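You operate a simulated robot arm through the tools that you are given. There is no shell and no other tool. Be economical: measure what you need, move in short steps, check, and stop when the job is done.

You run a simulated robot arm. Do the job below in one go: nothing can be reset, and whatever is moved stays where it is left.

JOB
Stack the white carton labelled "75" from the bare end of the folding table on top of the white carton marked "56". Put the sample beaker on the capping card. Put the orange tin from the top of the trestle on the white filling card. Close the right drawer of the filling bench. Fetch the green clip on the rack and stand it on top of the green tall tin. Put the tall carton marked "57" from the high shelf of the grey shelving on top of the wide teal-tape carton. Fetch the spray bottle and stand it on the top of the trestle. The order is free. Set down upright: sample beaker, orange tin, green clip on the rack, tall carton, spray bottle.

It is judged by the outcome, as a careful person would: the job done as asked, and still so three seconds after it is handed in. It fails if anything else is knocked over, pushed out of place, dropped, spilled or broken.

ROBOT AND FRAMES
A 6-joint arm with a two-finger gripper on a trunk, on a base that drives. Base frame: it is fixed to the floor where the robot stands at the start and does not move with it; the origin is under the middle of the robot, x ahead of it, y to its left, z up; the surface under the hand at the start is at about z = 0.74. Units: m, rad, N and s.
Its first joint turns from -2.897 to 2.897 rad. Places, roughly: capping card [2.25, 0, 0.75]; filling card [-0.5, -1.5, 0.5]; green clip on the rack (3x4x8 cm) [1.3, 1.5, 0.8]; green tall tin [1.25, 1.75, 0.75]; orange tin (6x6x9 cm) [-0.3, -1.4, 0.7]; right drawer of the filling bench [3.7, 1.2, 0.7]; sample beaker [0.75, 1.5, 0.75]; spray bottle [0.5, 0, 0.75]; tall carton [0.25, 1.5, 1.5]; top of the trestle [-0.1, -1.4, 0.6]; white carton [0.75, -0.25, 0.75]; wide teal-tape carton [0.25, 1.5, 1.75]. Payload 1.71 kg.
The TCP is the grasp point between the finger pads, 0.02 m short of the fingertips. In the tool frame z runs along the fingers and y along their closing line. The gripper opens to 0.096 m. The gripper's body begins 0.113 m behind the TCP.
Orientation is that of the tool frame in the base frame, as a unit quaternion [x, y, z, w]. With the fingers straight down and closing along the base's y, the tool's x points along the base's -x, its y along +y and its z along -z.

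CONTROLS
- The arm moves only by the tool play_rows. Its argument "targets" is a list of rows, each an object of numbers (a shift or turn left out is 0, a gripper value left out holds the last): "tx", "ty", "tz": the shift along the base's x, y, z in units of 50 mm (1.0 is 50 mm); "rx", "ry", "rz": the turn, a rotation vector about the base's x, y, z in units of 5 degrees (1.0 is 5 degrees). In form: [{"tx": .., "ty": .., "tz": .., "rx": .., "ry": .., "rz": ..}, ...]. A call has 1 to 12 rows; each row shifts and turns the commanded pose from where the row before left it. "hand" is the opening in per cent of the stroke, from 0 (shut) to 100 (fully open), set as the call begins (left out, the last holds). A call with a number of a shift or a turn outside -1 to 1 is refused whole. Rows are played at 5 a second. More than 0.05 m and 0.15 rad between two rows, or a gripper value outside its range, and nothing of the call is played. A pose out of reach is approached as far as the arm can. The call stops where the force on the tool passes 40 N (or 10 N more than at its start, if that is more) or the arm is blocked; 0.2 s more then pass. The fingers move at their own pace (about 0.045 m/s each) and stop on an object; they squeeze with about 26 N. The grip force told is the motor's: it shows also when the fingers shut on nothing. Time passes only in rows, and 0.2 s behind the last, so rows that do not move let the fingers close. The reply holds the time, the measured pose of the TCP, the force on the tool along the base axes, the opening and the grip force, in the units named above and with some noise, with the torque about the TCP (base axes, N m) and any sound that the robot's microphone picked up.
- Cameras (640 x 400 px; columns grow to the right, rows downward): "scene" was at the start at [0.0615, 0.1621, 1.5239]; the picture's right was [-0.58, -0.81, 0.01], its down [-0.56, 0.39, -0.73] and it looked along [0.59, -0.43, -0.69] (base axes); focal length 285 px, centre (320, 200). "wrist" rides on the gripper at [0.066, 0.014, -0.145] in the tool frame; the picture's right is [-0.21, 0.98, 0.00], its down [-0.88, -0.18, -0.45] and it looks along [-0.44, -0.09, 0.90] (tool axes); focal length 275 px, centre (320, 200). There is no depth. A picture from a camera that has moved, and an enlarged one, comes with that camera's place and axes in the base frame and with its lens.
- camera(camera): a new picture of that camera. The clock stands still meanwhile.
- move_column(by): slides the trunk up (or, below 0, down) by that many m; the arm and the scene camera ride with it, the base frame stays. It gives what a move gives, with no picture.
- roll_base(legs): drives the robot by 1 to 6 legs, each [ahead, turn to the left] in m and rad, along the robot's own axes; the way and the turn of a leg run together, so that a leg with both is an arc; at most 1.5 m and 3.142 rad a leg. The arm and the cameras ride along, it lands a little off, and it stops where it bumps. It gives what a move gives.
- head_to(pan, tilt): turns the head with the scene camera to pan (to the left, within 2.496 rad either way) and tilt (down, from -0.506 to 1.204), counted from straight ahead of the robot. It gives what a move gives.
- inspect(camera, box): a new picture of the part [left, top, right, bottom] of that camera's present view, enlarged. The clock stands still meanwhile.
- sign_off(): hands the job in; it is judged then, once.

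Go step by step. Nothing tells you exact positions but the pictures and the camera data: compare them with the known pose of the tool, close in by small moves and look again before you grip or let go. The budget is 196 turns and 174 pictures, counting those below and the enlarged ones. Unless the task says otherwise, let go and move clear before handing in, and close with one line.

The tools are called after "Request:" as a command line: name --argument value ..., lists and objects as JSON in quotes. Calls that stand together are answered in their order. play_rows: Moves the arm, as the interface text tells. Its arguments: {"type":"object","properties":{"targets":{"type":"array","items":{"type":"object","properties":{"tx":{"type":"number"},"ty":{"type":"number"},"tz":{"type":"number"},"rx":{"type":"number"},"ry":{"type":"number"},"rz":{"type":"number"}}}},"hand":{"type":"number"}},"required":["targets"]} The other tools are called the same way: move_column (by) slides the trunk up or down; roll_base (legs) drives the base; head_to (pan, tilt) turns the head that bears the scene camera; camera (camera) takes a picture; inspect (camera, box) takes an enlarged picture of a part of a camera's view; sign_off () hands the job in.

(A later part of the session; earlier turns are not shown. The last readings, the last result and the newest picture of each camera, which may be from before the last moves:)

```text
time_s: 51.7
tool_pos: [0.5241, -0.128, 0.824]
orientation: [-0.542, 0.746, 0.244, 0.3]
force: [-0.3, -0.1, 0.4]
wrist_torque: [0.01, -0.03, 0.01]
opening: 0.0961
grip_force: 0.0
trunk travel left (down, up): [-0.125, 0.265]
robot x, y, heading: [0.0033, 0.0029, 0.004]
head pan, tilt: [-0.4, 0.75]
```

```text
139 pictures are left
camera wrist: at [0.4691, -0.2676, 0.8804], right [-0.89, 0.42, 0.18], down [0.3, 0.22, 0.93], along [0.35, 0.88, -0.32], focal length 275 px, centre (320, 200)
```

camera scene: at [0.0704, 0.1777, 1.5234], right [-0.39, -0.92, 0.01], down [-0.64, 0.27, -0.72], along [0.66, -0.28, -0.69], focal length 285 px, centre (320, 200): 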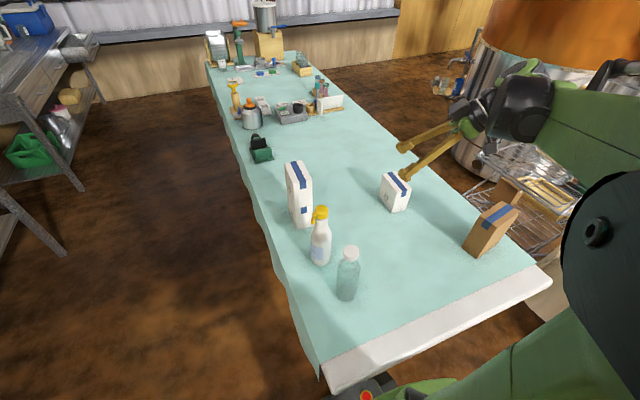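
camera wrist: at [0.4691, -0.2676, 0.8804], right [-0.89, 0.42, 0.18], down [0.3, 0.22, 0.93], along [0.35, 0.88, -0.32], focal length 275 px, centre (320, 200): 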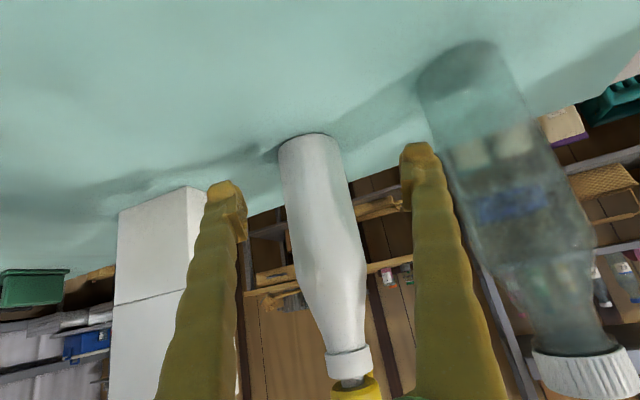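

The bottle is centred between the fingers. Sliding in and closing.

Request:
play_rows --targets '[{"tx": 0.21, "ty": 0.62}, {"tx": 0.21, "ty": 0.62}, {"tx": 0.21, "ty": 0.62}, {}]'

Request:
play_rows --targets '[{}, {}, {}, {}, {}, {}, {}, {}, {}, {}]' --hand 0

Request:
play_rows --targets '[{"tz": 0.3}, {"tz": 0.3}, {}]'

Request:
inspect --camera "scene" --box '[250, 150, 410, 310]'

```text
time_s: 52.7
tool_pos: [0.5567, -0.035, 0.824]
orientation: [-0.542, 0.746, 0.243, 0.3]
force: [0.2, -0.2, -0.5]
wrist_torque: [0.0, -0.03, 0.02]
opening: 0.096
grip_force: 0.0
trunk travel left (down, up): [-0.125, 0.265]
robot x, y, heading: [-0.0003, -0.0001, -0.003]
head pan, tilt: [-0.4, 0.75]
```

```text
time_s: 54.9
tool_pos: [0.5566, -0.036, 0.8237]
orientation: [-0.542, 0.746, 0.244, 0.3]
force: [1.1, 0.2, 0.0]
wrist_torque: [0.02, -0.06, -0.01]
opening: 0.0654
grip_force: 25.6
trunk travel left (down, up): [-0.125, 0.265]
robot x, y, heading: [-0.0029, 0.0001, -0.001]
head pan, tilt: [-0.4, 0.75]
```

```text
time_s: 55.7
tool_pos: [0.5567, -0.0363, 0.8555]
orientation: [-0.542, 0.746, 0.243, 0.3]
force: [-0.5, -0.4, -3.3]
wrist_torque: [0.01, -0.04, -0.01]
opening: 0.0655
grip_force: 26.1
trunk travel left (down, up): [-0.125, 0.265]
robot x, y, heading: [-0.001, 0.0031, 0.005]
head pan, tilt: [-0.4, 0.75]
```

```text
2.50 times, centred on (330, 230) of scene
camera zoom: at [0.0702, 0.178, 1.5234], right [-0.39, -0.92, 0.01], down [-0.64, 0.27, -0.72], along [0.66, -0.28, -0.69], focal length 712 px, centre (295, 125)
```

zoom: 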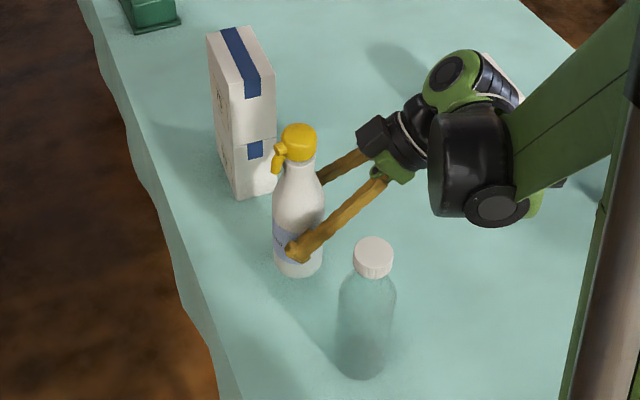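

The spray bottle is held (3.3 N). I'll lift it, un-yaw the tool and retract toward the robot before driving to the trestle.

Request:
play_rows --targets '[{"tz": 0.9}, {"tz": 0.9}, {"tz": 0.9}, {"tz": 0.9}, {"tz": 0.9}, {"tz": 0.9}, {"tz": 0.9}, {}]'

Request:
play_rows --targets '[{"rz": -1}, {"rz": -1}, {"rz": -1}, {"rz": -1}, {"rz": -1}, {"rz": -1}, {"rz": -1}, {"rz": -1}, {"rz": -1}, {"rz": -1}, {"rz": -1}, {"rz": -1}]'

Request:
play_rows --targets '[{"rz": -1, "tx": -0.8}, {"rz": -1, "tx": -0.8}, {"tx": -0.8}, {"tx": -0.5}, {}]'

Request:
head_to --pan -1.7 --tilt 0.9

Request:
camera --camera "scene"

```text
time_s: 57.5
tool_pos: [0.5575, -0.0378, 1.1689]
orientation: [-0.542, 0.746, 0.243, 0.3]
force: [-0.5, -0.1, -4.2]
wrist_torque: [0.0, 0.0, -0.02]
opening: 0.0651
grip_force: 25.9
trunk travel left (down, up): [-0.125, 0.265]
robot x, y, heading: [-0.0007, -0.0018, -0.001]
head pan, tilt: [-0.4, 0.75]
```

```text
time_s: 60.1
tool_pos: [0.5573, -0.037, 1.1689]
orientation: [-0.095, 0.918, 0.059, 0.381]
force: [0.0, -0.3, -3.5]
wrist_torque: [-0.01, -0.01, 0.03]
opening: 0.0649
grip_force: 26.1
trunk travel left (down, up): [-0.125, 0.265]
robot x, y, heading: [-0.0029, 0.0001, 0.0]
head pan, tilt: [-0.4, 0.75]
```

```text
time_s: 61.3
tool_pos: [0.4013, -0.0369, 1.1737]
orientation: [-0.016, 0.921, 0.027, 0.389]
force: [1.4, 0.8, -4.6]
wrist_torque: [0.02, 0.05, -0.04]
opening: 0.0651
grip_force: 25.8
trunk travel left (down, up): [-0.125, 0.265]
robot x, y, heading: [0.0002, 0.0036, 0.001]
head pan, tilt: [-0.4, 0.75]
```

```text
time_s: 62.8
tool_pos: [0.3945, -0.0389, 1.1761]
orientation: [-0.015, 0.92, 0.026, 0.391]
force: [-3.1, -0.4, -3.6]
wrist_torque: [0.0, -0.24, -0.03]
opening: 0.065
grip_force: 25.9
trunk travel left (down, up): [-0.125, 0.265]
robot x, y, heading: [-0.0047, -0.0034, -0.002]
head pan, tilt: [-1.7, 0.901]
```

```text
137 pictures are left
camera scene: at [-0.0685, 0.1355, 1.5114], right [-0.99, 0.13, -0.02], down [0.11, 0.78, -0.62], along [-0.07, -0.62, -0.79], focal length 285 px, centre (320, 200)
```

scene: 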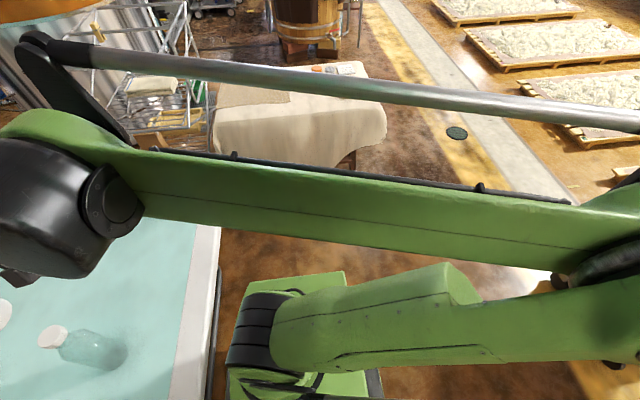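

The floor to the trestle is clear. I'll back off slightly, turn right and drive toward the trestle.

Request:
roll_base --legs '[[-0.15, 0], [0, -1.6], [0.45, 0]]'

Request:
head_to --pan 0.0 --tilt 0.65

Request:
camera --camera "scene"

```text
time_s: 73.5
tool_pos: [-0.2029, -0.8376, 1.1773]
orientation: [0.644, 0.656, -0.262, 0.294]
force: [0.3, 2.9, -5.3]
wrist_torque: [-0.26, -0.02, -0.04]
opening: 0.0644
grip_force: 25.9
trunk travel left (down, up): [-0.125, 0.265]
robot x, y, heading: [-0.1588, -0.4497, -1.59]
head pan, tilt: [-1.7, 0.901]
```

```text
time_s: 75.2
tool_pos: [-0.2028, -0.8431, 1.1736]
orientation: [0.646, 0.656, -0.26, 0.292]
force: [0.5, -0.6, -4.6]
wrist_torque: [0.06, 0.0, -0.01]
opening: 0.0644
grip_force: 26.4
trunk travel left (down, up): [-0.125, 0.265]
robot x, y, heading: [-0.1609, -0.447, -1.593]
head pan, tilt: [0.0, 0.649]
```

```text
136 pictures are left
camera scene: at [0.0512, -0.4846, 1.5336], right [-1.0, 0.02, 0.0], down [0.01, 0.59, -0.81], along [-0.02, -0.81, -0.59], focal length 285 px, centre (320, 200)
```

scene: 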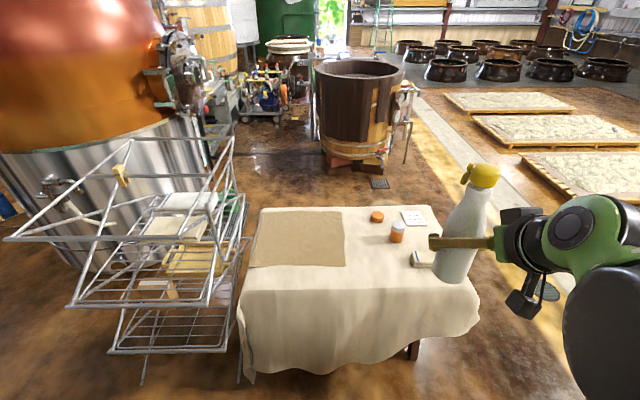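

Trestle top is at about z=0.595, with the tin near (-0.325, -1.43). I'll stand the bottle at about (-0.19, -1.30), in the bare space.

Request:
play_rows --targets '[{"ty": -0.92, "tx": 0.026}, {"ty": -0.92, "tx": 0.026}, {"ty": -0.92, "tx": 0.026}, {"ty": -0.92, "tx": 0.026}, {"ty": -0.92, "tx": 0.026}, {"ty": -0.92, "tx": 0.026}, {"ty": -0.92, "tx": 0.026}, {"ty": -0.92, "tx": 0.026}, {"ty": -0.92, "tx": 0.026}, {"ty": -0.86}, {}]'

Request:
play_rows --targets '[{"tz": -0.9}, {"tz": -0.9}, {"tz": -0.9}, {"tz": -0.9}, {"tz": -0.9}, {"tz": -0.9}, {"tz": -0.9}, {"tz": -0.9}, {}]'

Request:
camera --camera "scene"

Request:
camera --camera "wrist"

```text
time_s: 77.6
tool_pos: [-0.1907, -1.3229, 1.166]
orientation: [0.649, 0.658, -0.254, 0.286]
force: [0.1, -0.9, -4.2]
wrist_torque: [0.03, -0.02, 0.0]
opening: 0.0638
grip_force: 25.7
trunk travel left (down, up): [-0.125, 0.265]
robot x, y, heading: [-0.1598, -0.448, -1.586]
head pan, tilt: [0.0, 0.649]
```

```text
time_s: 79.6
tool_pos: [-0.1892, -1.3203, 0.805]
orientation: [0.648, 0.658, -0.255, 0.287]
force: [-0.2, -0.7, -4.6]
wrist_torque: [0.01, -0.02, -0.01]
opening: 0.0641
grip_force: 26.3
trunk travel left (down, up): [-0.125, 0.265]
robot x, y, heading: [-0.1578, -0.4513, -1.587]
head pan, tilt: [0.0, 0.649]
```

```text
135 pictures are left
camera scene: at [0.0503, -0.5326, 1.5318], right [-1.0, 0.02, 0.0], down [0.01, 0.62, -0.79], along [-0.01, -0.79, -0.62], focal length 285 px, centre (320, 200)
```

scene: 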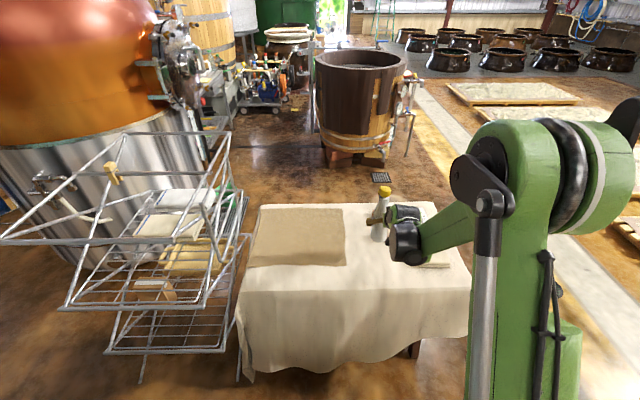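

```text
134 pictures are left
camera wrist: at [-0.1849, -1.1702, 0.8623], right [0.98, -0.12, 0.18], down [-0.21, -0.31, 0.93], along [-0.05, -0.94, -0.33], focal length 275 px, centre (320, 200)
```

wrist: 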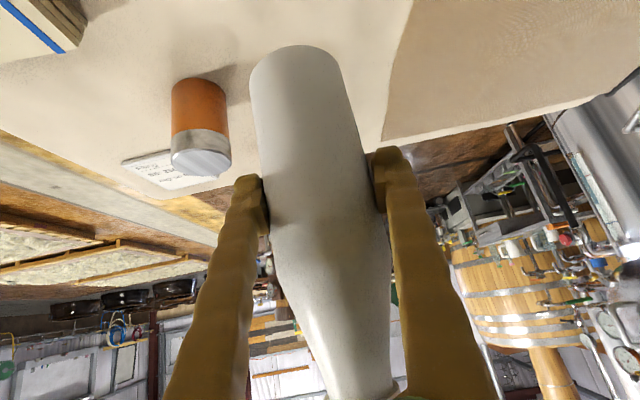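

The bottle is upright in the hand with free cloth below. Lowering toward contact near TCP z≈0.68.

Request:
play_rows --targets '[{"tz": -0.6}, {"tz": -0.6}, {"tz": -0.5}, {"tz": -0.3}, {}]'

Request:
play_rows --targets '[{"tz": -0.08}, {}, {"tz": -0.06}, {}]'

Request:
inspect --camera "scene" --box '[320, 160, 460, 280]'

```text
time_s: 80.8
tool_pos: [-0.1919, -1.319, 0.7056]
orientation: [0.648, 0.658, -0.255, 0.288]
force: [-0.2, 0.0, -4.2]
wrist_torque: [0.01, -0.03, 0.0]
opening: 0.0642
grip_force: 26.0
trunk travel left (down, up): [-0.125, 0.265]
robot x, y, heading: [-0.1584, -0.4475, -1.59]
head pan, tilt: [0.0, 0.649]
```

```text
time_s: 81.8
tool_pos: [-0.192, -1.3179, 0.7018]
orientation: [0.647, 0.658, -0.255, 0.288]
force: [-7.4, 11.7, 28.5]
wrist_torque: [-0.09, 0.33, -0.08]
opening: 0.0641
grip_force: 25.6
trunk travel left (down, up): [-0.125, 0.265]
robot x, y, heading: [-0.1598, -0.4483, -1.587]
head pan, tilt: [0.0, 0.649]
```

```text
3.33 times, centred on (390, 220) of scene
camera zoom: at [0.0501, -0.529, 1.5322], right [-1.0, 0.02, 0.0], down [0.01, 0.62, -0.79], along [-0.01, -0.79, -0.62], focal length 949 px, centre (87, 133)
```

zoom: 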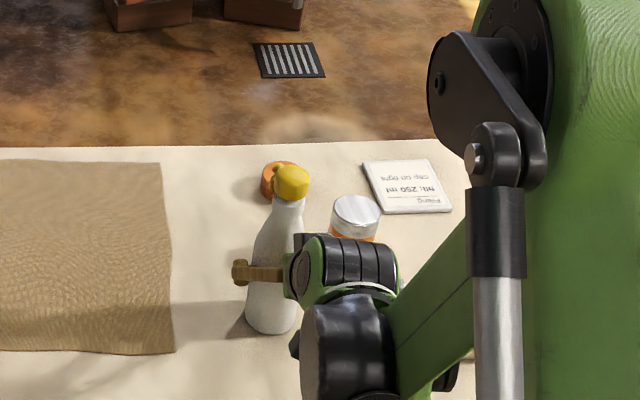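

The base is in contact with the trestle top. I'll relieve the load a little and open.

Request:
play_rows --targets '[{"tz": 0.05}, {}]'

Request:
play_rows --targets '[{}, {}, {}, {}, {}, {}]' --hand 100

Request:
play_rows --targets '[{"ty": 0.6}, {"ty": 0.8}, {"ty": 0.8}, {"ty": 0.5}, {}]'

Request:
camera --camera "wrist"

```text
time_s: 82.4
tool_pos: [-0.1909, -1.3194, 0.7024]
orientation: [0.648, 0.659, -0.253, 0.287]
force: [-2.5, 1.1, 0.7]
wrist_torque: [0.0, 0.11, -0.04]
opening: 0.0639
grip_force: 26.4
trunk travel left (down, up): [-0.125, 0.265]
robot x, y, heading: [-0.1601, -0.4492, -1.589]
head pan, tilt: [0.0, 0.649]
```

```text
time_s: 83.8
tool_pos: [-0.1917, -1.319, 0.7023]
orientation: [0.647, 0.659, -0.254, 0.287]
force: [-0.1, 0.2, 0.3]
wrist_torque: [-0.02, 0.02, 0.01]
opening: 0.096
grip_force: 0.1
trunk travel left (down, up): [-0.125, 0.265]
robot x, y, heading: [-0.159, -0.4458, -1.592]
head pan, tilt: [0.0, 0.649]
```

```text
time_s: 85.0
tool_pos: [-0.1931, -1.1868, 0.7068]
orientation: [0.648, 0.658, -0.254, 0.286]
force: [0.7, -0.8, -0.4]
wrist_torque: [0.0, -0.02, 0.02]
opening: 0.0961
grip_force: 0.0
out of reach, approached as far as the arm can: row 4
trunk travel left (down, up): [-0.125, 0.265]
robot x, y, heading: [-0.1591, -0.4483, -1.584]
head pan, tilt: [0.0, 0.649]
```

```text
132 pictures are left
camera wrist: at [-0.1862, -1.0378, 0.7637], right [0.98, -0.12, 0.18], down [-0.21, -0.31, 0.93], along [-0.05, -0.94, -0.33], focal length 275 px, centre (320, 200)
```

wrist: 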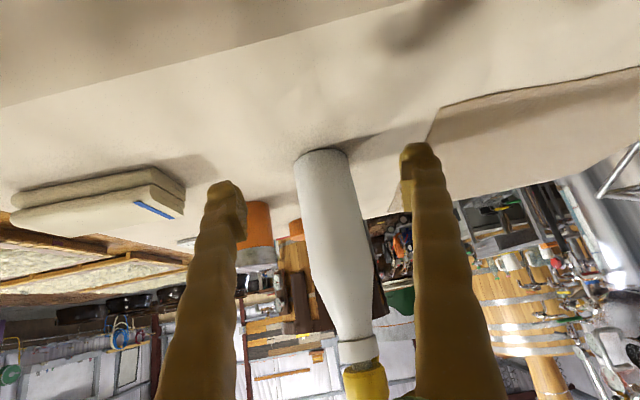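

The bottle stands on the trestle. I'll raise the hand, straighten it to point down, and drive 0.2 m closer for the tin.

Request:
play_rows --targets '[{"tz": 0.95}, {"tz": 0.95}, {"tz": 0.95}, {"tz": 0.95}, {"tz": 0.95}, {"tz": 0.95}, {"tz": 0.95}, {"rx": 1, "ty": 0.5}, {"rx": 1, "ty": 0.5}, {"rx": 1, "ty": 0.5}, {"rx": 1, "ty": 0.5}, {"rx": 1, "ty": 0.5}]'

Request:
play_rows --targets '[{"rx": 1}, {"rx": 1}, {"rx": 1}, {"rx": 1}, {}]'

Request:
roll_base --legs '[[0.2, 0]]'

Request:
camera --camera "wrist"

Request:
camera --camera "scene"

```text
time_s: 87.6
tool_pos: [-0.1922, -1.0633, 1.0382]
orientation: [0.695, 0.698, -0.105, 0.14]
force: [0.0, 0.5, 0.5]
wrist_torque: [0.02, 0.0, 0.02]
opening: 0.0958
grip_force: 0.0
trunk travel left (down, up): [-0.125, 0.265]
robot x, y, heading: [-0.1549, -0.4486, -1.59]
head pan, tilt: [0.0, 0.649]
```

```text
time_s: 88.8
tool_pos: [-0.192, -1.0642, 1.0401]
orientation: [0.709, 0.705, 0.017, 0.017]
force: [0.5, 0.7, -0.5]
wrist_torque: [-0.02, 0.0, -0.01]
opening: 0.0962
grip_force: 0.0
trunk travel left (down, up): [-0.125, 0.265]
robot x, y, heading: [-0.1552, -0.4464, -1.588]
head pan, tilt: [0.0, 0.649]
```

```text
time_s: 90.8
tool_pos: [-0.1953, -1.2649, 1.0399]
orientation: [0.708, 0.706, 0.017, 0.018]
force: [0.0, 0.8, 0.2]
wrist_torque: [-0.02, -0.02, 0.0]
opening: 0.0959
grip_force: 0.0
trunk travel left (down, up): [-0.125, 0.265]
robot x, y, heading: [-0.1577, -0.6513, -1.592]
head pan, tilt: [0.0, 0.649]
```

```text
131 pictures are left
camera wrist: at [-0.1887, -1.1984, 1.1853], right [0.98, -0.21, 0.05], down [-0.21, -0.87, 0.44], along [-0.05, -0.44, -0.9], focal length 275 px, centre (320, 200)
```

wrist: 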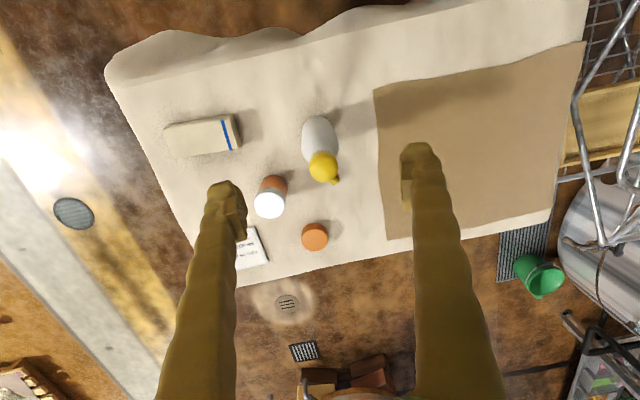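

```text
130 pictures are left
camera scene: at [0.0466, -0.7322, 1.5319], right [-1.0, 0.02, 0.0], down [0.01, 0.62, -0.79], along [-0.01, -0.79, -0.62], focal length 285 px, centre (320, 200)
```

scene: 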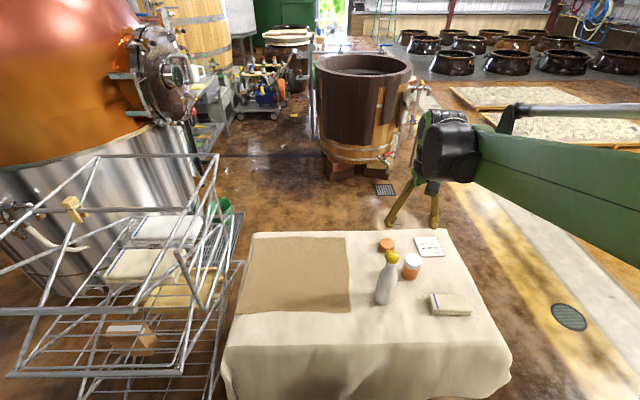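

The tin is near (-0.313, -1.425), and the filling card is centred near (-0.43, -1.56). I'll level the tool, go above the tin and check.

Request:
play_rows --targets '[{"ry": 0.55, "tx": -0.5, "ty": -0.8}, {"tx": -0.6, "ty": -0.7}, {"tx": -0.6, "ty": -0.7}, {"tx": -0.6, "ty": -0.7}, {"tz": -0.9}, {"tz": -0.9}, {"tz": -0.9}, {}]'

Request:
camera --camera "wrist"

```text
time_s: 92.6
tool_pos: [-0.31, -1.3953, 0.9123]
orientation: [0.708, 0.706, -0.006, 0.006]
force: [0.1, -0.4, -0.8]
wrist_torque: [0.05, 0.02, 0.02]
opening: 0.096
grip_force: 0.0
trunk travel left (down, up): [-0.125, 0.265]
robot x, y, heading: [-0.1615, -0.6481, -1.589]
head pan, tilt: [0.0, 0.649]
```

```text
129 pictures are left
camera wrist: at [-0.2971, -1.3274, 1.0564], right [0.98, -0.21, 0.0], down [-0.19, -0.87, 0.46], along [-0.09, -0.45, -0.89], focal length 275 px, centre (320, 200)
```

wrist: 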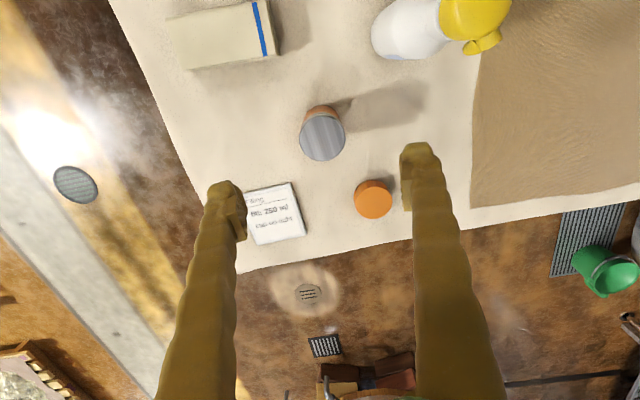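

Tin measured at (-0.311, -1.417) and card at (-0.426, -1.557). Descending and gripping the tin.

Request:
play_rows --targets '[{"ty": -0.44}, {"tz": -0.8}, {"tz": -0.8}, {"tz": -0.8}, {"tz": -0.8}, {"tz": -0.8}, {"tz": -0.8}, {}]'

Request:
play_rows --targets '[{}, {}, {}, {}, {}, {}, {}, {}, {}, {}]' --hand 0

Request:
play_rows --targets '[{"tz": 0.4}, {"tz": 0.4}, {}]'

Request:
camera --camera "wrist"

```text
time_s: 94.4
tool_pos: [-0.3081, -1.4164, 0.6739]
orientation: [0.707, 0.707, -0.006, 0.005]
force: [-0.5, 0.5, 0.2]
wrist_torque: [0.0, 0.02, -0.02]
opening: 0.0961
grip_force: 0.1
trunk travel left (down, up): [-0.125, 0.265]
robot x, y, heading: [-0.1652, -0.6461, -1.586]
head pan, tilt: [0.0, 0.649]
```

```text
time_s: 96.6
tool_pos: [-0.3086, -1.4164, 0.6726]
orientation: [0.708, 0.706, -0.005, 0.005]
force: [-1.0, -1.7, 0.9]
wrist_torque: [-0.05, 0.0, -0.02]
opening: 0.0663
grip_force: 26.2
trunk travel left (down, up): [-0.125, 0.265]
robot x, y, heading: [-0.1637, -0.6486, -1.592]
head pan, tilt: [0.0, 0.649]
```

```text
time_s: 97.4
tool_pos: [-0.3083, -1.4166, 0.7138]
orientation: [0.708, 0.706, -0.006, 0.005]
force: [-0.4, 0.4, -0.9]
wrist_torque: [-0.03, -0.01, 0.06]
opening: 0.0663
grip_force: 26.3
trunk travel left (down, up): [-0.125, 0.265]
robot x, y, heading: [-0.1641, -0.6453, -1.589]
head pan, tilt: [0.0, 0.649]
```

```text
128 pictures are left
camera wrist: at [-0.2958, -1.348, 0.8578], right [0.98, -0.21, 0.0], down [-0.19, -0.87, 0.46], along [-0.09, -0.45, -0.89], focal length 275 px, centre (320, 200)
```

wrist: 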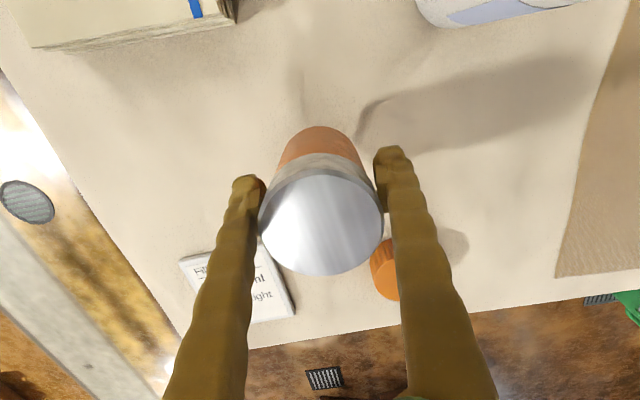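

Tin is held. I'll carry it over the card, then check before lowering.

Request:
play_rows --targets '[{"tz": 0.6}, {"tx": -0.8}, {"tx": -0.8}, {"tx": -0.76}, {"ty": -0.8}, {"ty": -0.8}, {"ty": -0.8}, {"ty": -0.4}, {}]'

Request:
camera --camera "wrist"

Request:
inspect --camera "scene" --box '[340, 190, 520, 330]'

```text
time_s: 99.4
tool_pos: [-0.4285, -1.5562, 0.7422]
orientation: [0.709, 0.706, -0.006, 0.005]
force: [0.4, 0.5, -2.0]
wrist_torque: [0.04, -0.03, 0.0]
opening: 0.0665
grip_force: 26.0
trunk travel left (down, up): [-0.125, 0.265]
robot x, y, heading: [-0.1615, -0.6513, -1.589]
head pan, tilt: [0.0, 0.649]
```

```text
127 pictures are left
camera wrist: at [-0.4147, -1.4886, 0.8868], right [0.98, -0.21, 0.0], down [-0.19, -0.87, 0.46], along [-0.09, -0.45, -0.89], focal length 275 px, centre (320, 200)
```

wrist: 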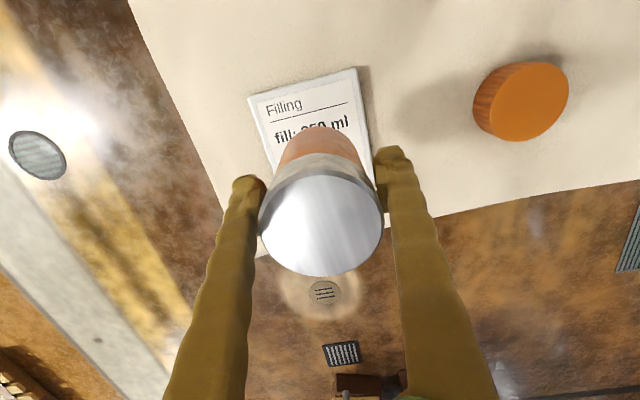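

```text
2.86 times, centred on (430, 260) of scene
camera zoom: at [0.0465, -0.7332, 1.5318], right [-1.0, 0.02, 0.0], down [0.01, 0.62, -0.79], along [-0.01, -0.79, -0.62], focal length 814 px, centre (6, 29)
```

zoom: 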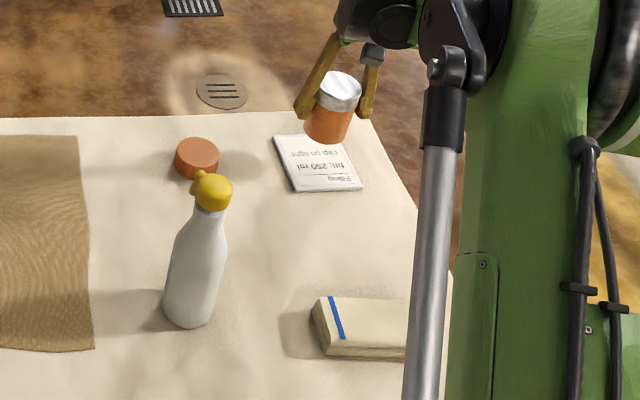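

The tin is centred over the card. Lowering to contact.

Request:
play_rows --targets '[{"tz": -0.5}, {"tz": -0.5}, {"tz": -0.1}, {}]'

Request:
play_rows --targets '[{"tz": -0.06}, {}, {"tz": -0.05}, {}]'

```text
time_s: 100.4
tool_pos: [-0.4281, -1.5566, 0.6867]
orientation: [0.708, 0.706, -0.005, 0.006]
force: [-0.3, -0.1, -1.2]
wrist_torque: [0.0, 0.01, -0.01]
opening: 0.0662
grip_force: 25.8
trunk travel left (down, up): [-0.125, 0.265]
robot x, y, heading: [-0.1607, -0.6473, -1.587]
head pan, tilt: [0.0, 0.649]
```

```text
time_s: 101.4
tool_pos: [-0.4273, -1.5555, 0.6834]
orientation: [0.708, 0.706, -0.006, 0.005]
force: [0.0, -0.2, -0.4]
wrist_torque: [-0.03, -0.04, -0.05]
opening: 0.0663
grip_force: 26.0
trunk travel left (down, up): [-0.125, 0.265]
robot x, y, heading: [-0.1616, -0.6497, -1.589]
head pan, tilt: [0.0, 0.649]
```

Request:
play_rows --targets '[{"tz": -0.04}, {}]'

Request:
play_rows --targets '[{"tz": -0.03}, {}]'

```text
time_s: 102.0
tool_pos: [-0.4261, -1.5547, 0.6832]
orientation: [0.708, 0.706, -0.006, 0.006]
force: [-1.3, -4.3, 21.0]
wrist_torque: [-0.21, -0.08, -0.03]
opening: 0.0662
grip_force: 25.7
trunk travel left (down, up): [-0.125, 0.265]
robot x, y, heading: [-0.1629, -0.6475, -1.585]
head pan, tilt: [0.0, 0.649]
```

```text
time_s: 102.6
tool_pos: [-0.4283, -1.5545, 0.6807]
orientation: [0.709, 0.706, -0.006, 0.007]
force: [-0.9, -0.4, 27.7]
wrist_torque: [0.06, -0.01, -0.12]
opening: 0.0663
grip_force: 25.9
trunk travel left (down, up): [-0.125, 0.265]
robot x, y, heading: [-0.1641, -0.6459, -1.59]
head pan, tilt: [0.0, 0.649]
```

Contact is firm; I'll relieve slightly, open and rise.

Request:
play_rows --targets '[{"tz": 0.05}, {}]'

Request:
play_rows --targets '[{}, {}, {}, {}, {}, {}]' --hand 100

Request:
play_rows --targets '[{"tz": 0.4}, {"tz": 0.8}, {"tz": 0.9}, {"tz": 0.9}, {"tz": 0.9}, {"tz": 0.9}, {"tz": 0.9}, {"ty": 0.9}, {"ty": 0.9}, {"ty": 0.9}, {"ty": 0.9}, {}]'

Request:
inspect --camera "scene" --box '[340, 190, 520, 330]'

```text
time_s: 103.2
tool_pos: [-0.4282, -1.5556, 0.6808]
orientation: [0.708, 0.706, -0.006, 0.005]
force: [-0.7, 1.1, 2.4]
wrist_torque: [0.11, -0.04, 0.03]
opening: 0.0661
grip_force: 26.2
trunk travel left (down, up): [-0.125, 0.265]
robot x, y, heading: [-0.1626, -0.649, -1.591]
head pan, tilt: [0.0, 0.649]
```

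```text
time_s: 104.6
tool_pos: [-0.4278, -1.5558, 0.6811]
orientation: [0.708, 0.706, -0.005, 0.006]
force: [0.6, 0.0, 0.3]
wrist_torque: [-0.03, -0.01, 0.0]
opening: 0.096
grip_force: 0.1
trunk travel left (down, up): [-0.125, 0.265]
robot x, y, heading: [-0.1565, -0.65, -1.588]
head pan, tilt: [0.0, 0.649]
```

```text
time_s: 107.2
tool_pos: [-0.427, -1.3753, 0.968]
orientation: [0.709, 0.706, -0.006, 0.005]
force: [0.2, 0.7, -0.5]
wrist_torque: [-0.04, 0.04, 0.0]
opening: 0.096
grip_force: 0.1
trunk travel left (down, up): [-0.125, 0.265]
robot x, y, heading: [-0.1649, -0.6474, -1.589]
head pan, tilt: [0.0, 0.649]
```

```text
2.86 times, centred on (430, 260) of scene
camera zoom: at [0.0467, -0.7319, 1.5319], right [-1.0, 0.02, 0.0], down [0.01, 0.62, -0.79], along [-0.01, -0.79, -0.62], focal length 814 px, centre (6, 29)
```

zoom: 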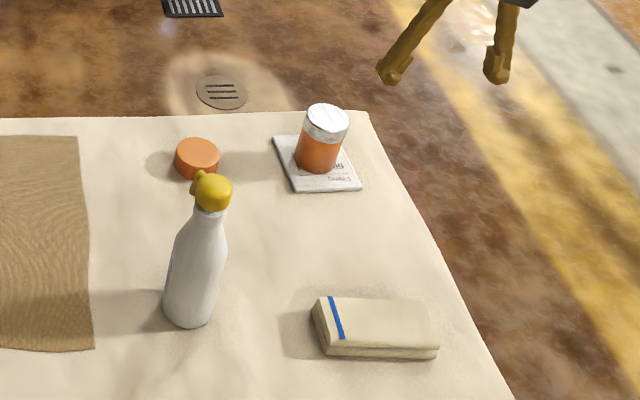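

Tin and bottle are both in place. Next: retract the arm, back away and turn round to face the shelving.

Request:
play_rows --targets '[{"tz": 0.9}, {"tz": 0.9}, {"tz": 0.9}, {"tz": 0.6}, {"tx": 0.7, "ty": 0.7}, {"tx": 0.7, "ty": 0.7}, {"tx": 0.7, "ty": 0.7}, {"tx": 0.7, "ty": 0.7}, {"tx": 0.7, "ty": 0.7}, {"tx": 0.7, "ty": 0.7}, {"tx": 0.5, "ty": 0.7}, {}]'

Request:
roll_base --legs '[[-0.75, 0], [0, 1.58], [0, 1.58]]'

Request:
head_to --pan 0.0 --tilt 0.05

Request:
camera --camera "scene"

```text
time_s: 109.8
tool_pos: [-0.1912, -1.1315, 1.132]
orientation: [0.708, 0.707, -0.006, 0.006]
force: [0.3, 0.6, 1.0]
wrist_torque: [-0.08, 0.03, -0.01]
opening: 0.0962
grip_force: 0.1
trunk travel left (down, up): [-0.125, 0.265]
robot x, y, heading: [-0.1596, -0.6485, -1.589]
head pan, tilt: [0.0, 0.649]
```

```text
time_s: 126.9
tool_pos: [-0.1105, 0.5786, 1.1309]
orientation: [-0.702, 0.712, 0.006, 0.006]
force: [0.2, 0.4, 0.7]
wrist_torque: [-0.03, -0.01, 0.0]
opening: 0.0958
grip_force: 0.1
trunk travel left (down, up): [-0.125, 0.265]
robot x, y, heading: [-0.1411, 0.0958, 1.538]
head pan, tilt: [0.0, 0.649]
```

```text
time_s: 127.9
tool_pos: [-0.1125, 0.5595, 1.1388]
orientation: [-0.702, 0.712, 0.012, 0.012]
force: [0.3, -1.5, -0.2]
wrist_torque: [0.11, 0.02, 0.0]
opening: 0.096
grip_force: 0.0
trunk travel left (down, up): [-0.125, 0.265]
robot x, y, heading: [-0.1416, 0.0946, 1.546]
head pan, tilt: [0.0, 0.051]
```

```text
124 pictures are left
camera scene: at [-0.3489, 0.1786, 1.587], right [1.0, -0.03, 0.0], down [0.0, -0.06, -1.0], along [0.03, 1.0, -0.06], focal length 285 px, centre (320, 200)
```

scene: 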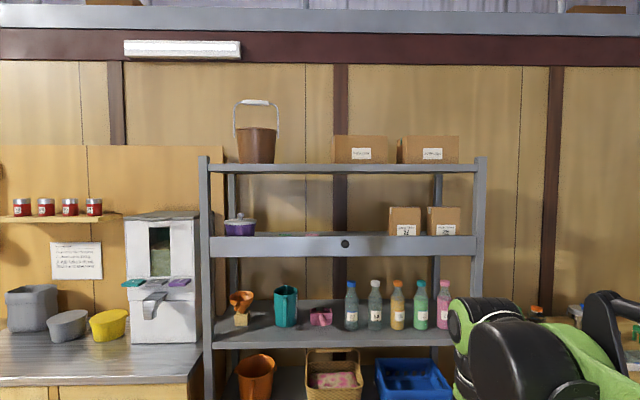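

I'm facing the shelving. I'll raise the trunk fully so the camera can see the box tops and the tape.

Request:
move_column --by 0.26

Request:
head_to --pan -0.25 --tilt 0.25

Request:
inspect --camera "scene" --box '[200, 90, 400, 240]'

Request:
camera --camera "scene"

```text
time_s: 130.6
tool_pos: [-0.1125, 0.5647, 1.3956]
orientation: [-0.702, 0.712, 0.011, 0.01]
force: [-0.3, 0.3, 0.0]
wrist_torque: [-0.1, -0.02, 0.0]
opening: 0.0961
grip_force: 0.1
trunk travel left (down, up): [-0.385, 0.005]
robot x, y, heading: [-0.1399, 0.0954, 1.542]
head pan, tilt: [0.0, 0.051]
```

```text
time_s: 131.3
tool_pos: [-0.1118, 0.5623, 1.3967]
orientation: [-0.702, 0.712, 0.011, 0.011]
force: [0.0, -0.2, -0.2]
wrist_torque: [0.01, -0.02, 0.01]
opening: 0.096
grip_force: 0.0
trunk travel left (down, up): [-0.385, 0.005]
robot x, y, heading: [-0.1403, 0.0944, 1.547]
head pan, tilt: [-0.25, 0.25]
```

```text
2.67 times, centred on (300, 165) of scene
camera zoom: at [-0.3255, 0.1894, 1.8283], right [0.96, -0.27, 0.0], down [-0.07, -0.25, -0.97], along [0.27, 0.93, -0.26], focal length 760 px, centre (373, 293)
```

zoom: 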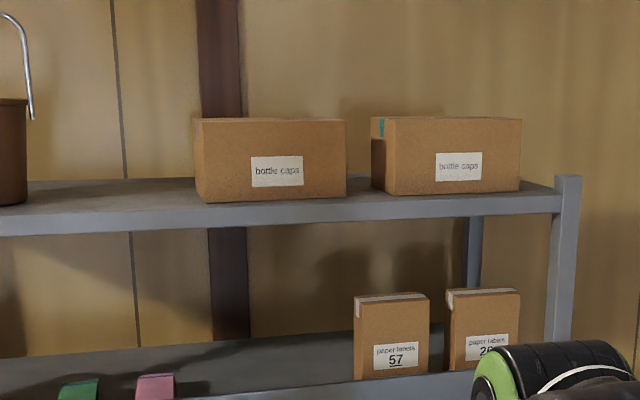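

```text
122 pictures are left
camera scene: at [-0.3255, 0.1894, 1.8283], right [0.96, -0.27, 0.0], down [-0.07, -0.25, -0.97], along [0.27, 0.93, -0.26], focal length 285 px, centre (320, 200)
```

scene: 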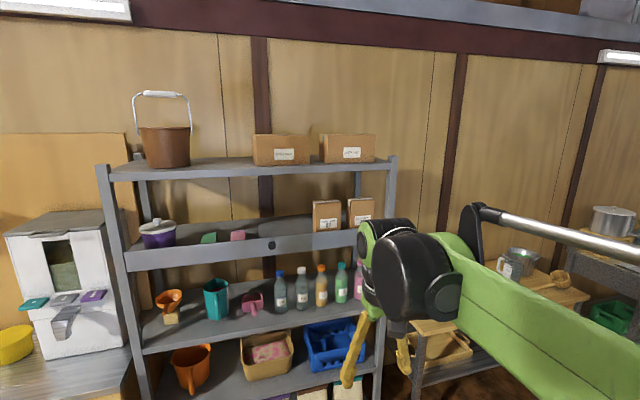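

The right top box carries teal tape, so it is the target; carton 57's front is about 0.125 wide, so it must be gripped across its depth from its left side. I'll turn the hand to point along +x with the camera on top.

Request:
play_rows --targets '[{"rz": 1}, {"rz": 1}, {"rz": 1}, {"rz": 1}, {"rz": 1}, {"rz": 1}, {"rz": 1}, {"rz": 1}, {"rz": 1}, {"rz": 1}, {"rz": 1}, {"rz": 1}]'

Request:
play_rows --targets '[{"rz": 1}, {"rz": 1}, {"rz": 1}, {"ry": -1}, {"ry": -1}, {"ry": -1}, {"ry": -1}, {"ry": -1}, {"ry": -1}, {"ry": -1}, {"ry": -1}, {"ry": -1}]'

Request:
play_rows --targets '[{"ry": -1}, {"ry": -1}, {"ry": -1}, {"ry": -1}, {"ry": -1}, {"ry": -1}, {"ry": -1}, {"ry": -1}, {"ry": -1}, {}]'

Request:
camera --camera "scene"

Request:
inspect --camera "scene" --box '[280, 180, 400, 260]'

```text
time_s: 133.9
tool_pos: [-0.111, 0.5616, 1.3969]
orientation: [0.964, -0.265, -0.016, -0.003]
force: [-0.2, -0.1, 0.7]
wrist_torque: [-0.01, 0.03, 0.0]
opening: 0.0958
grip_force: 0.0
trunk travel left (down, up): [-0.385, 0.005]
robot x, y, heading: [-0.1397, 0.0932, 1.542]
head pan, tilt: [-0.25, 0.25]
```

```text
time_s: 136.5
tool_pos: [-0.1101, 0.5634, 1.3966]
orientation: [0.921, -0.126, 0.365, -0.055]
force: [0.4, -0.7, -0.1]
wrist_torque: [-0.07, 0.03, -0.01]
opening: 0.0959
grip_force: 0.0
trunk travel left (down, up): [-0.385, 0.005]
robot x, y, heading: [-0.1379, 0.0934, 1.547]
head pan, tilt: [-0.25, 0.25]
```

```text
time_s: 138.7
tool_pos: [-0.1005, 0.5674, 1.3978]
orientation: [0.711, -0.094, 0.689, -0.1]
force: [0.9, 0.2, 0.1]
wrist_torque: [0.01, 0.02, 0.0]
opening: 0.0962
grip_force: 0.0
out of reach, approached as far as the arm can: row 8
trunk travel left (down, up): [-0.385, 0.005]
robot x, y, heading: [-0.1416, 0.097, 1.542]
head pan, tilt: [-0.25, 0.25]
```

```text
121 pictures are left
camera scene: at [-0.3257, 0.1894, 1.8282], right [0.96, -0.27, 0.0], down [-0.07, -0.25, -0.97], along [0.27, 0.93, -0.26], focal length 285 px, centre (320, 200)
```

scene: 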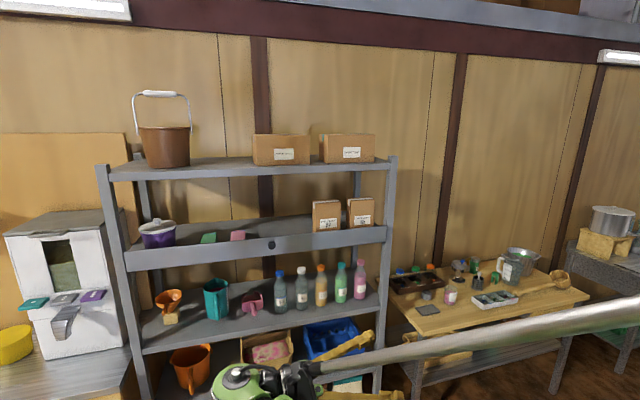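

```text
5.00 times, centred on (340, 220) of scene
camera zoom: at [-0.3257, 0.1894, 1.8282], right [0.96, -0.27, 0.0], down [-0.07, -0.25, -0.97], along [0.27, 0.93, -0.26], focal length 1424 px, centre (220, 100)
```

zoom: 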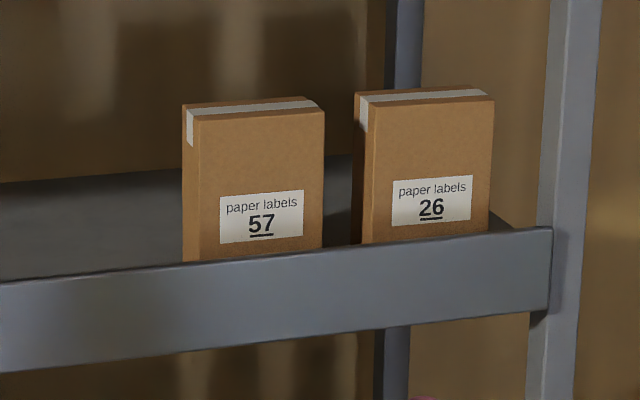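

Carton 57 is about 0.117 wide and only ~0.05 deep, front at y≈1.367, top at z≈1.485; the lip top is ~1.37 and the shelf above ~1.62. I'll fix the hand roll, drive closer, and raise to the entry height.

Request:
play_rows --targets '[{"rx": -1, "tz": 0.5}, {"rx": -1, "tz": 0.4}, {"rx": -1}, {"rx": -0.15}, {}]'

Request:
roll_base --legs '[[0.48, 0]]'

Request:
camera --camera "scene"

Request:
camera --camera "wrist"

```text
time_s: 139.9
tool_pos: [-0.0976, 0.5696, 1.4438]
orientation: [0.718, 0.003, 0.696, -0.002]
force: [0.4, -0.1, -0.5]
wrist_torque: [0.0, 0.0, 0.01]
opening: 0.0962
grip_force: 0.0
out of reach, approached as far as the arm can: row 1
trunk travel left (down, up): [-0.385, 0.005]
robot x, y, heading: [-0.1381, 0.095, 1.543]
head pan, tilt: [-0.25, 0.25]
```

```text
time_s: 143.7
tool_pos: [-0.0824, 1.0499, 1.4416]
orientation: [0.718, 0.001, 0.696, -0.001]
force: [-0.7, -0.1, 0.6]
wrist_torque: [0.01, 0.02, 0.02]
opening: 0.0957
grip_force: 0.1
trunk travel left (down, up): [-0.385, 0.005]
robot x, y, heading: [-0.1271, 0.5758, 1.542]
head pan, tilt: [-0.25, 0.25]
```

```text
119 pictures are left
camera scene: at [-0.3111, 0.6706, 1.8282], right [0.96, -0.28, 0.0], down [-0.07, -0.25, -0.97], along [0.27, 0.93, -0.26], focal length 285 px, centre (320, 200)
```

scene: 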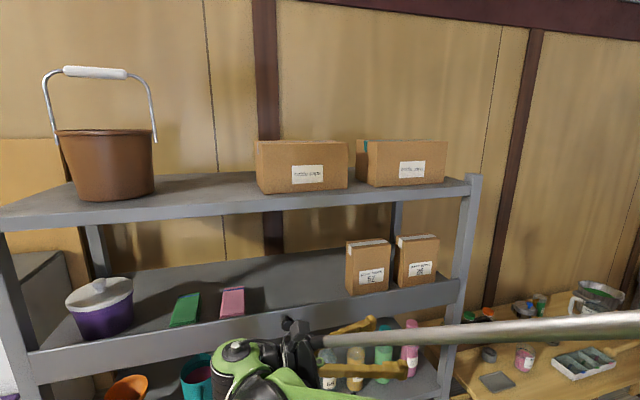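

```text
118 pictures are left
camera wrist: at [-0.2259, 1.0357, 1.5127], right [0.0, -0.98, -0.21], down [-0.47, 0.18, -0.86], along [0.88, 0.09, -0.46], focal length 275 px, centre (320, 200)
```

wrist: 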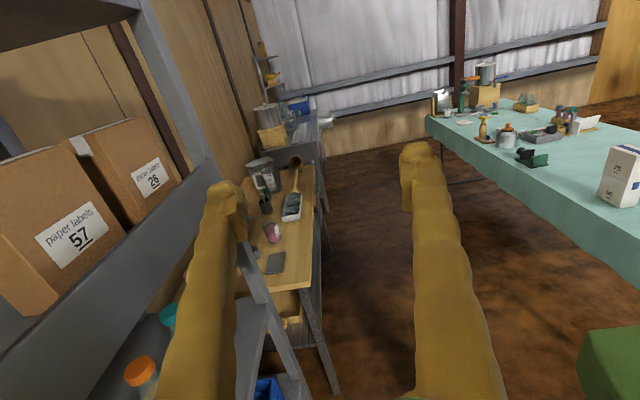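

Now measuring carton 57 again from closer up.

Request:
inspect --camera "scene" --box '[320, 210, 460, 310]'

Request:
inspect --camera "wrist" --box '[0, 90, 220, 350]'

```text
4.00 times, centred on (390, 260) of scene
camera zoom: at [-0.3111, 0.6706, 1.8282], right [0.96, -0.28, 0.0], down [-0.07, -0.25, -0.97], along [0.27, 0.93, -0.26], focal length 1139 px, centre (40, -40)
```

zoom: 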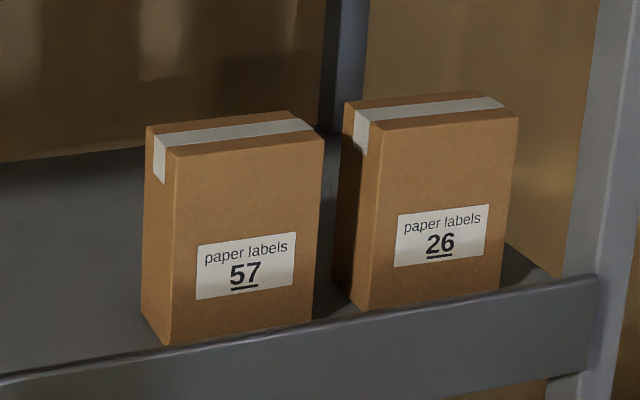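

```text
1.54 times, centred on (110, 220) of wrist
camera zoom: at [-0.2259, 1.0357, 1.5127], right [0.0, -0.98, -0.21], down [-0.47, 0.18, -0.86], along [0.88, 0.09, -0.46], focal length 424 px, centre (643, 169)
```

zoom: 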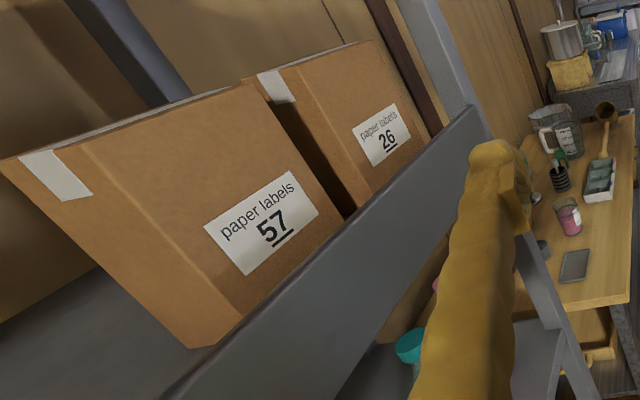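

Carton 57 spans x −0.017…0.103, y 1.354…1.405, z 1.339…1.487. I'll move the hand into the shelf left of it in stages.

Request:
play_rows --targets '[{"ty": 0.8}, {"ty": 0.8}, {"ty": 0.8}, {"ty": 0.8}, {}]'

Request:
camera --camera "scene"

Request:
camera --camera "wrist"

```text
time_s: 144.9
tool_pos: [-0.0831, 1.1893, 1.4487]
orientation: [0.718, -0.004, 0.696, -0.007]
force: [-1.1, -1.1, 0.2]
wrist_torque: [0.02, 0.03, 0.09]
opening: 0.096
grip_force: 0.1
trunk travel left (down, up): [-0.385, 0.005]
robot x, y, heading: [-0.126, 0.577, 1.541]
head pan, tilt: [-0.25, 0.25]
```

```text
115 pictures are left
camera scene: at [-0.3112, 0.6694, 1.8282], right [0.96, -0.28, 0.0], down [-0.07, -0.25, -0.97], along [0.27, 0.93, -0.26], focal length 285 px, centre (320, 200)
```

scene: 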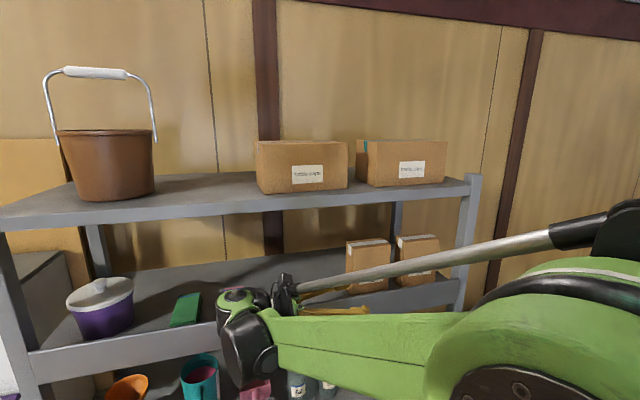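

```text
114 pictures are left
camera wrist: at [-0.2269, 1.1739, 1.5185], right [0.0, -0.98, -0.22], down [-0.47, 0.2, -0.86], along [0.88, 0.1, -0.46], focal length 275 px, centre (320, 200)
```

wrist: 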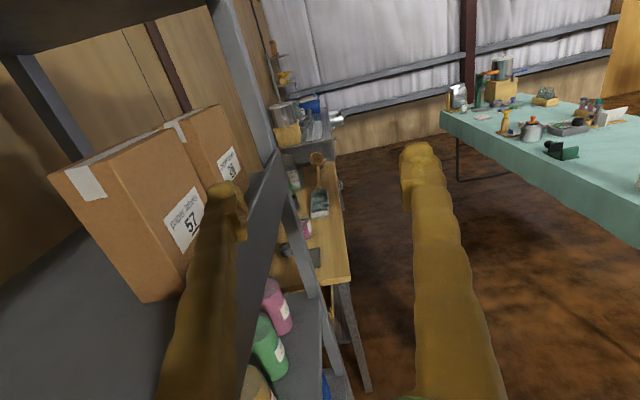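

Clearances look workable; I'll raise slightly and go in further in two steps, watching the forearm.

Request:
play_rows --targets '[{"ty": 0.5, "tz": 0.12}, {"ty": 0.7}, {"ty": 0.7}, {}]'

Request:
camera --camera "scene"

Request:
camera --camera "wrist"

```text
time_s: 145.9
tool_pos: [-0.0834, 1.2839, 1.4541]
orientation: [0.718, -0.004, 0.696, -0.006]
force: [0.3, 0.8, 0.7]
wrist_torque: [0.0, -0.03, -0.08]
opening: 0.0962
grip_force: 0.0
trunk travel left (down, up): [-0.385, 0.005]
robot x, y, heading: [-0.1269, 0.5752, 1.544]
head pan, tilt: [-0.25, 0.25]
```

```text
113 pictures are left
camera scene: at [-0.3112, 0.6715, 1.8282], right [0.96, -0.28, 0.0], down [-0.07, -0.25, -0.96], along [0.27, 0.93, -0.26], focal length 285 px, centre (320, 200)
```

scene: 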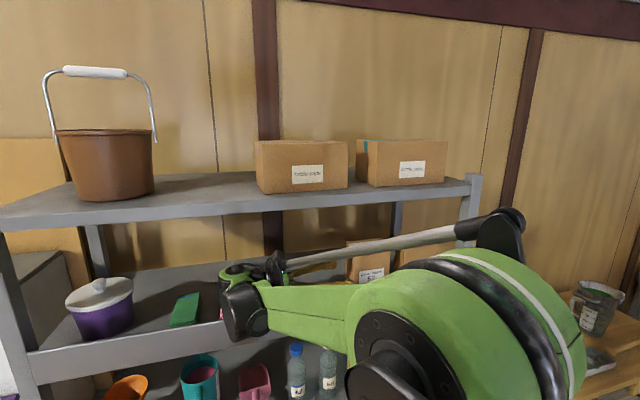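

```text
112 pictures are left
camera wrist: at [-0.2265, 1.2693, 1.5244], right [0.0, -0.98, -0.22], down [-0.47, 0.2, -0.86], along [0.88, 0.1, -0.46], focal length 275 px, centre (320, 200)
```

wrist: 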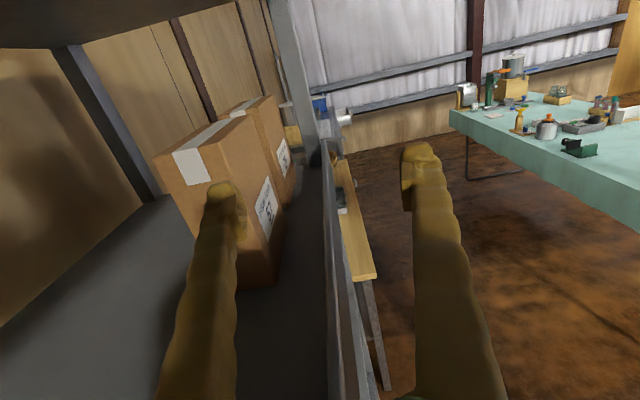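

Clear so far. Going in the last 9–10 cm.

Request:
play_rows --targets '[{"ty": 0.5}, {"ty": 0.5}, {"ty": 0.5}, {"ty": 0.42}, {}]'

Request:
camera --camera "scene"

Request:
camera --camera "wrist"

```text
time_s: 147.1
tool_pos: [-0.0828, 1.3782, 1.454]
orientation: [0.718, -0.005, 0.696, -0.005]
force: [0.3, -0.8, 0.9]
wrist_torque: [0.01, -0.01, -0.01]
opening: 0.0961
grip_force: 0.0
trunk travel left (down, up): [-0.385, 0.005]
robot x, y, heading: [-0.1253, 0.5739, 1.539]
head pan, tilt: [-0.25, 0.25]
```

```text
111 pictures are left
camera scene: at [-0.3111, 0.6708, 1.8283], right [0.96, -0.28, 0.0], down [-0.07, -0.25, -0.97], along [0.27, 0.93, -0.26], focal length 285 px, centre (320, 200)
```

scene: 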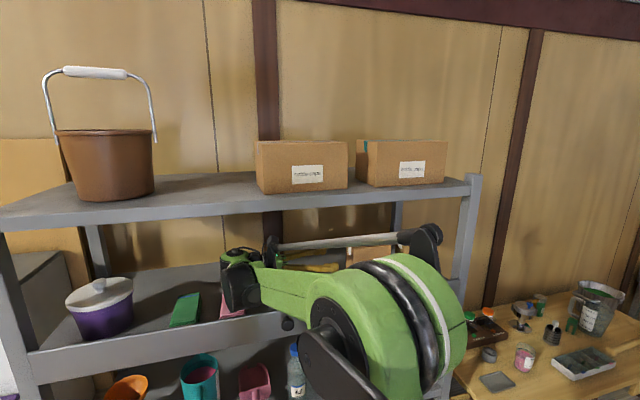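

```text
110 pictures are left
camera wrist: at [-0.2272, 1.3637, 1.5239], right [0.0, -0.98, -0.22], down [-0.47, 0.2, -0.86], along [0.88, 0.1, -0.46], focal length 275 px, centre (320, 200)
```

wrist: 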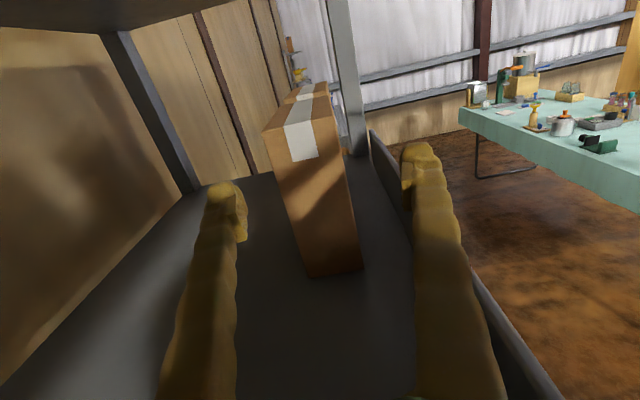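

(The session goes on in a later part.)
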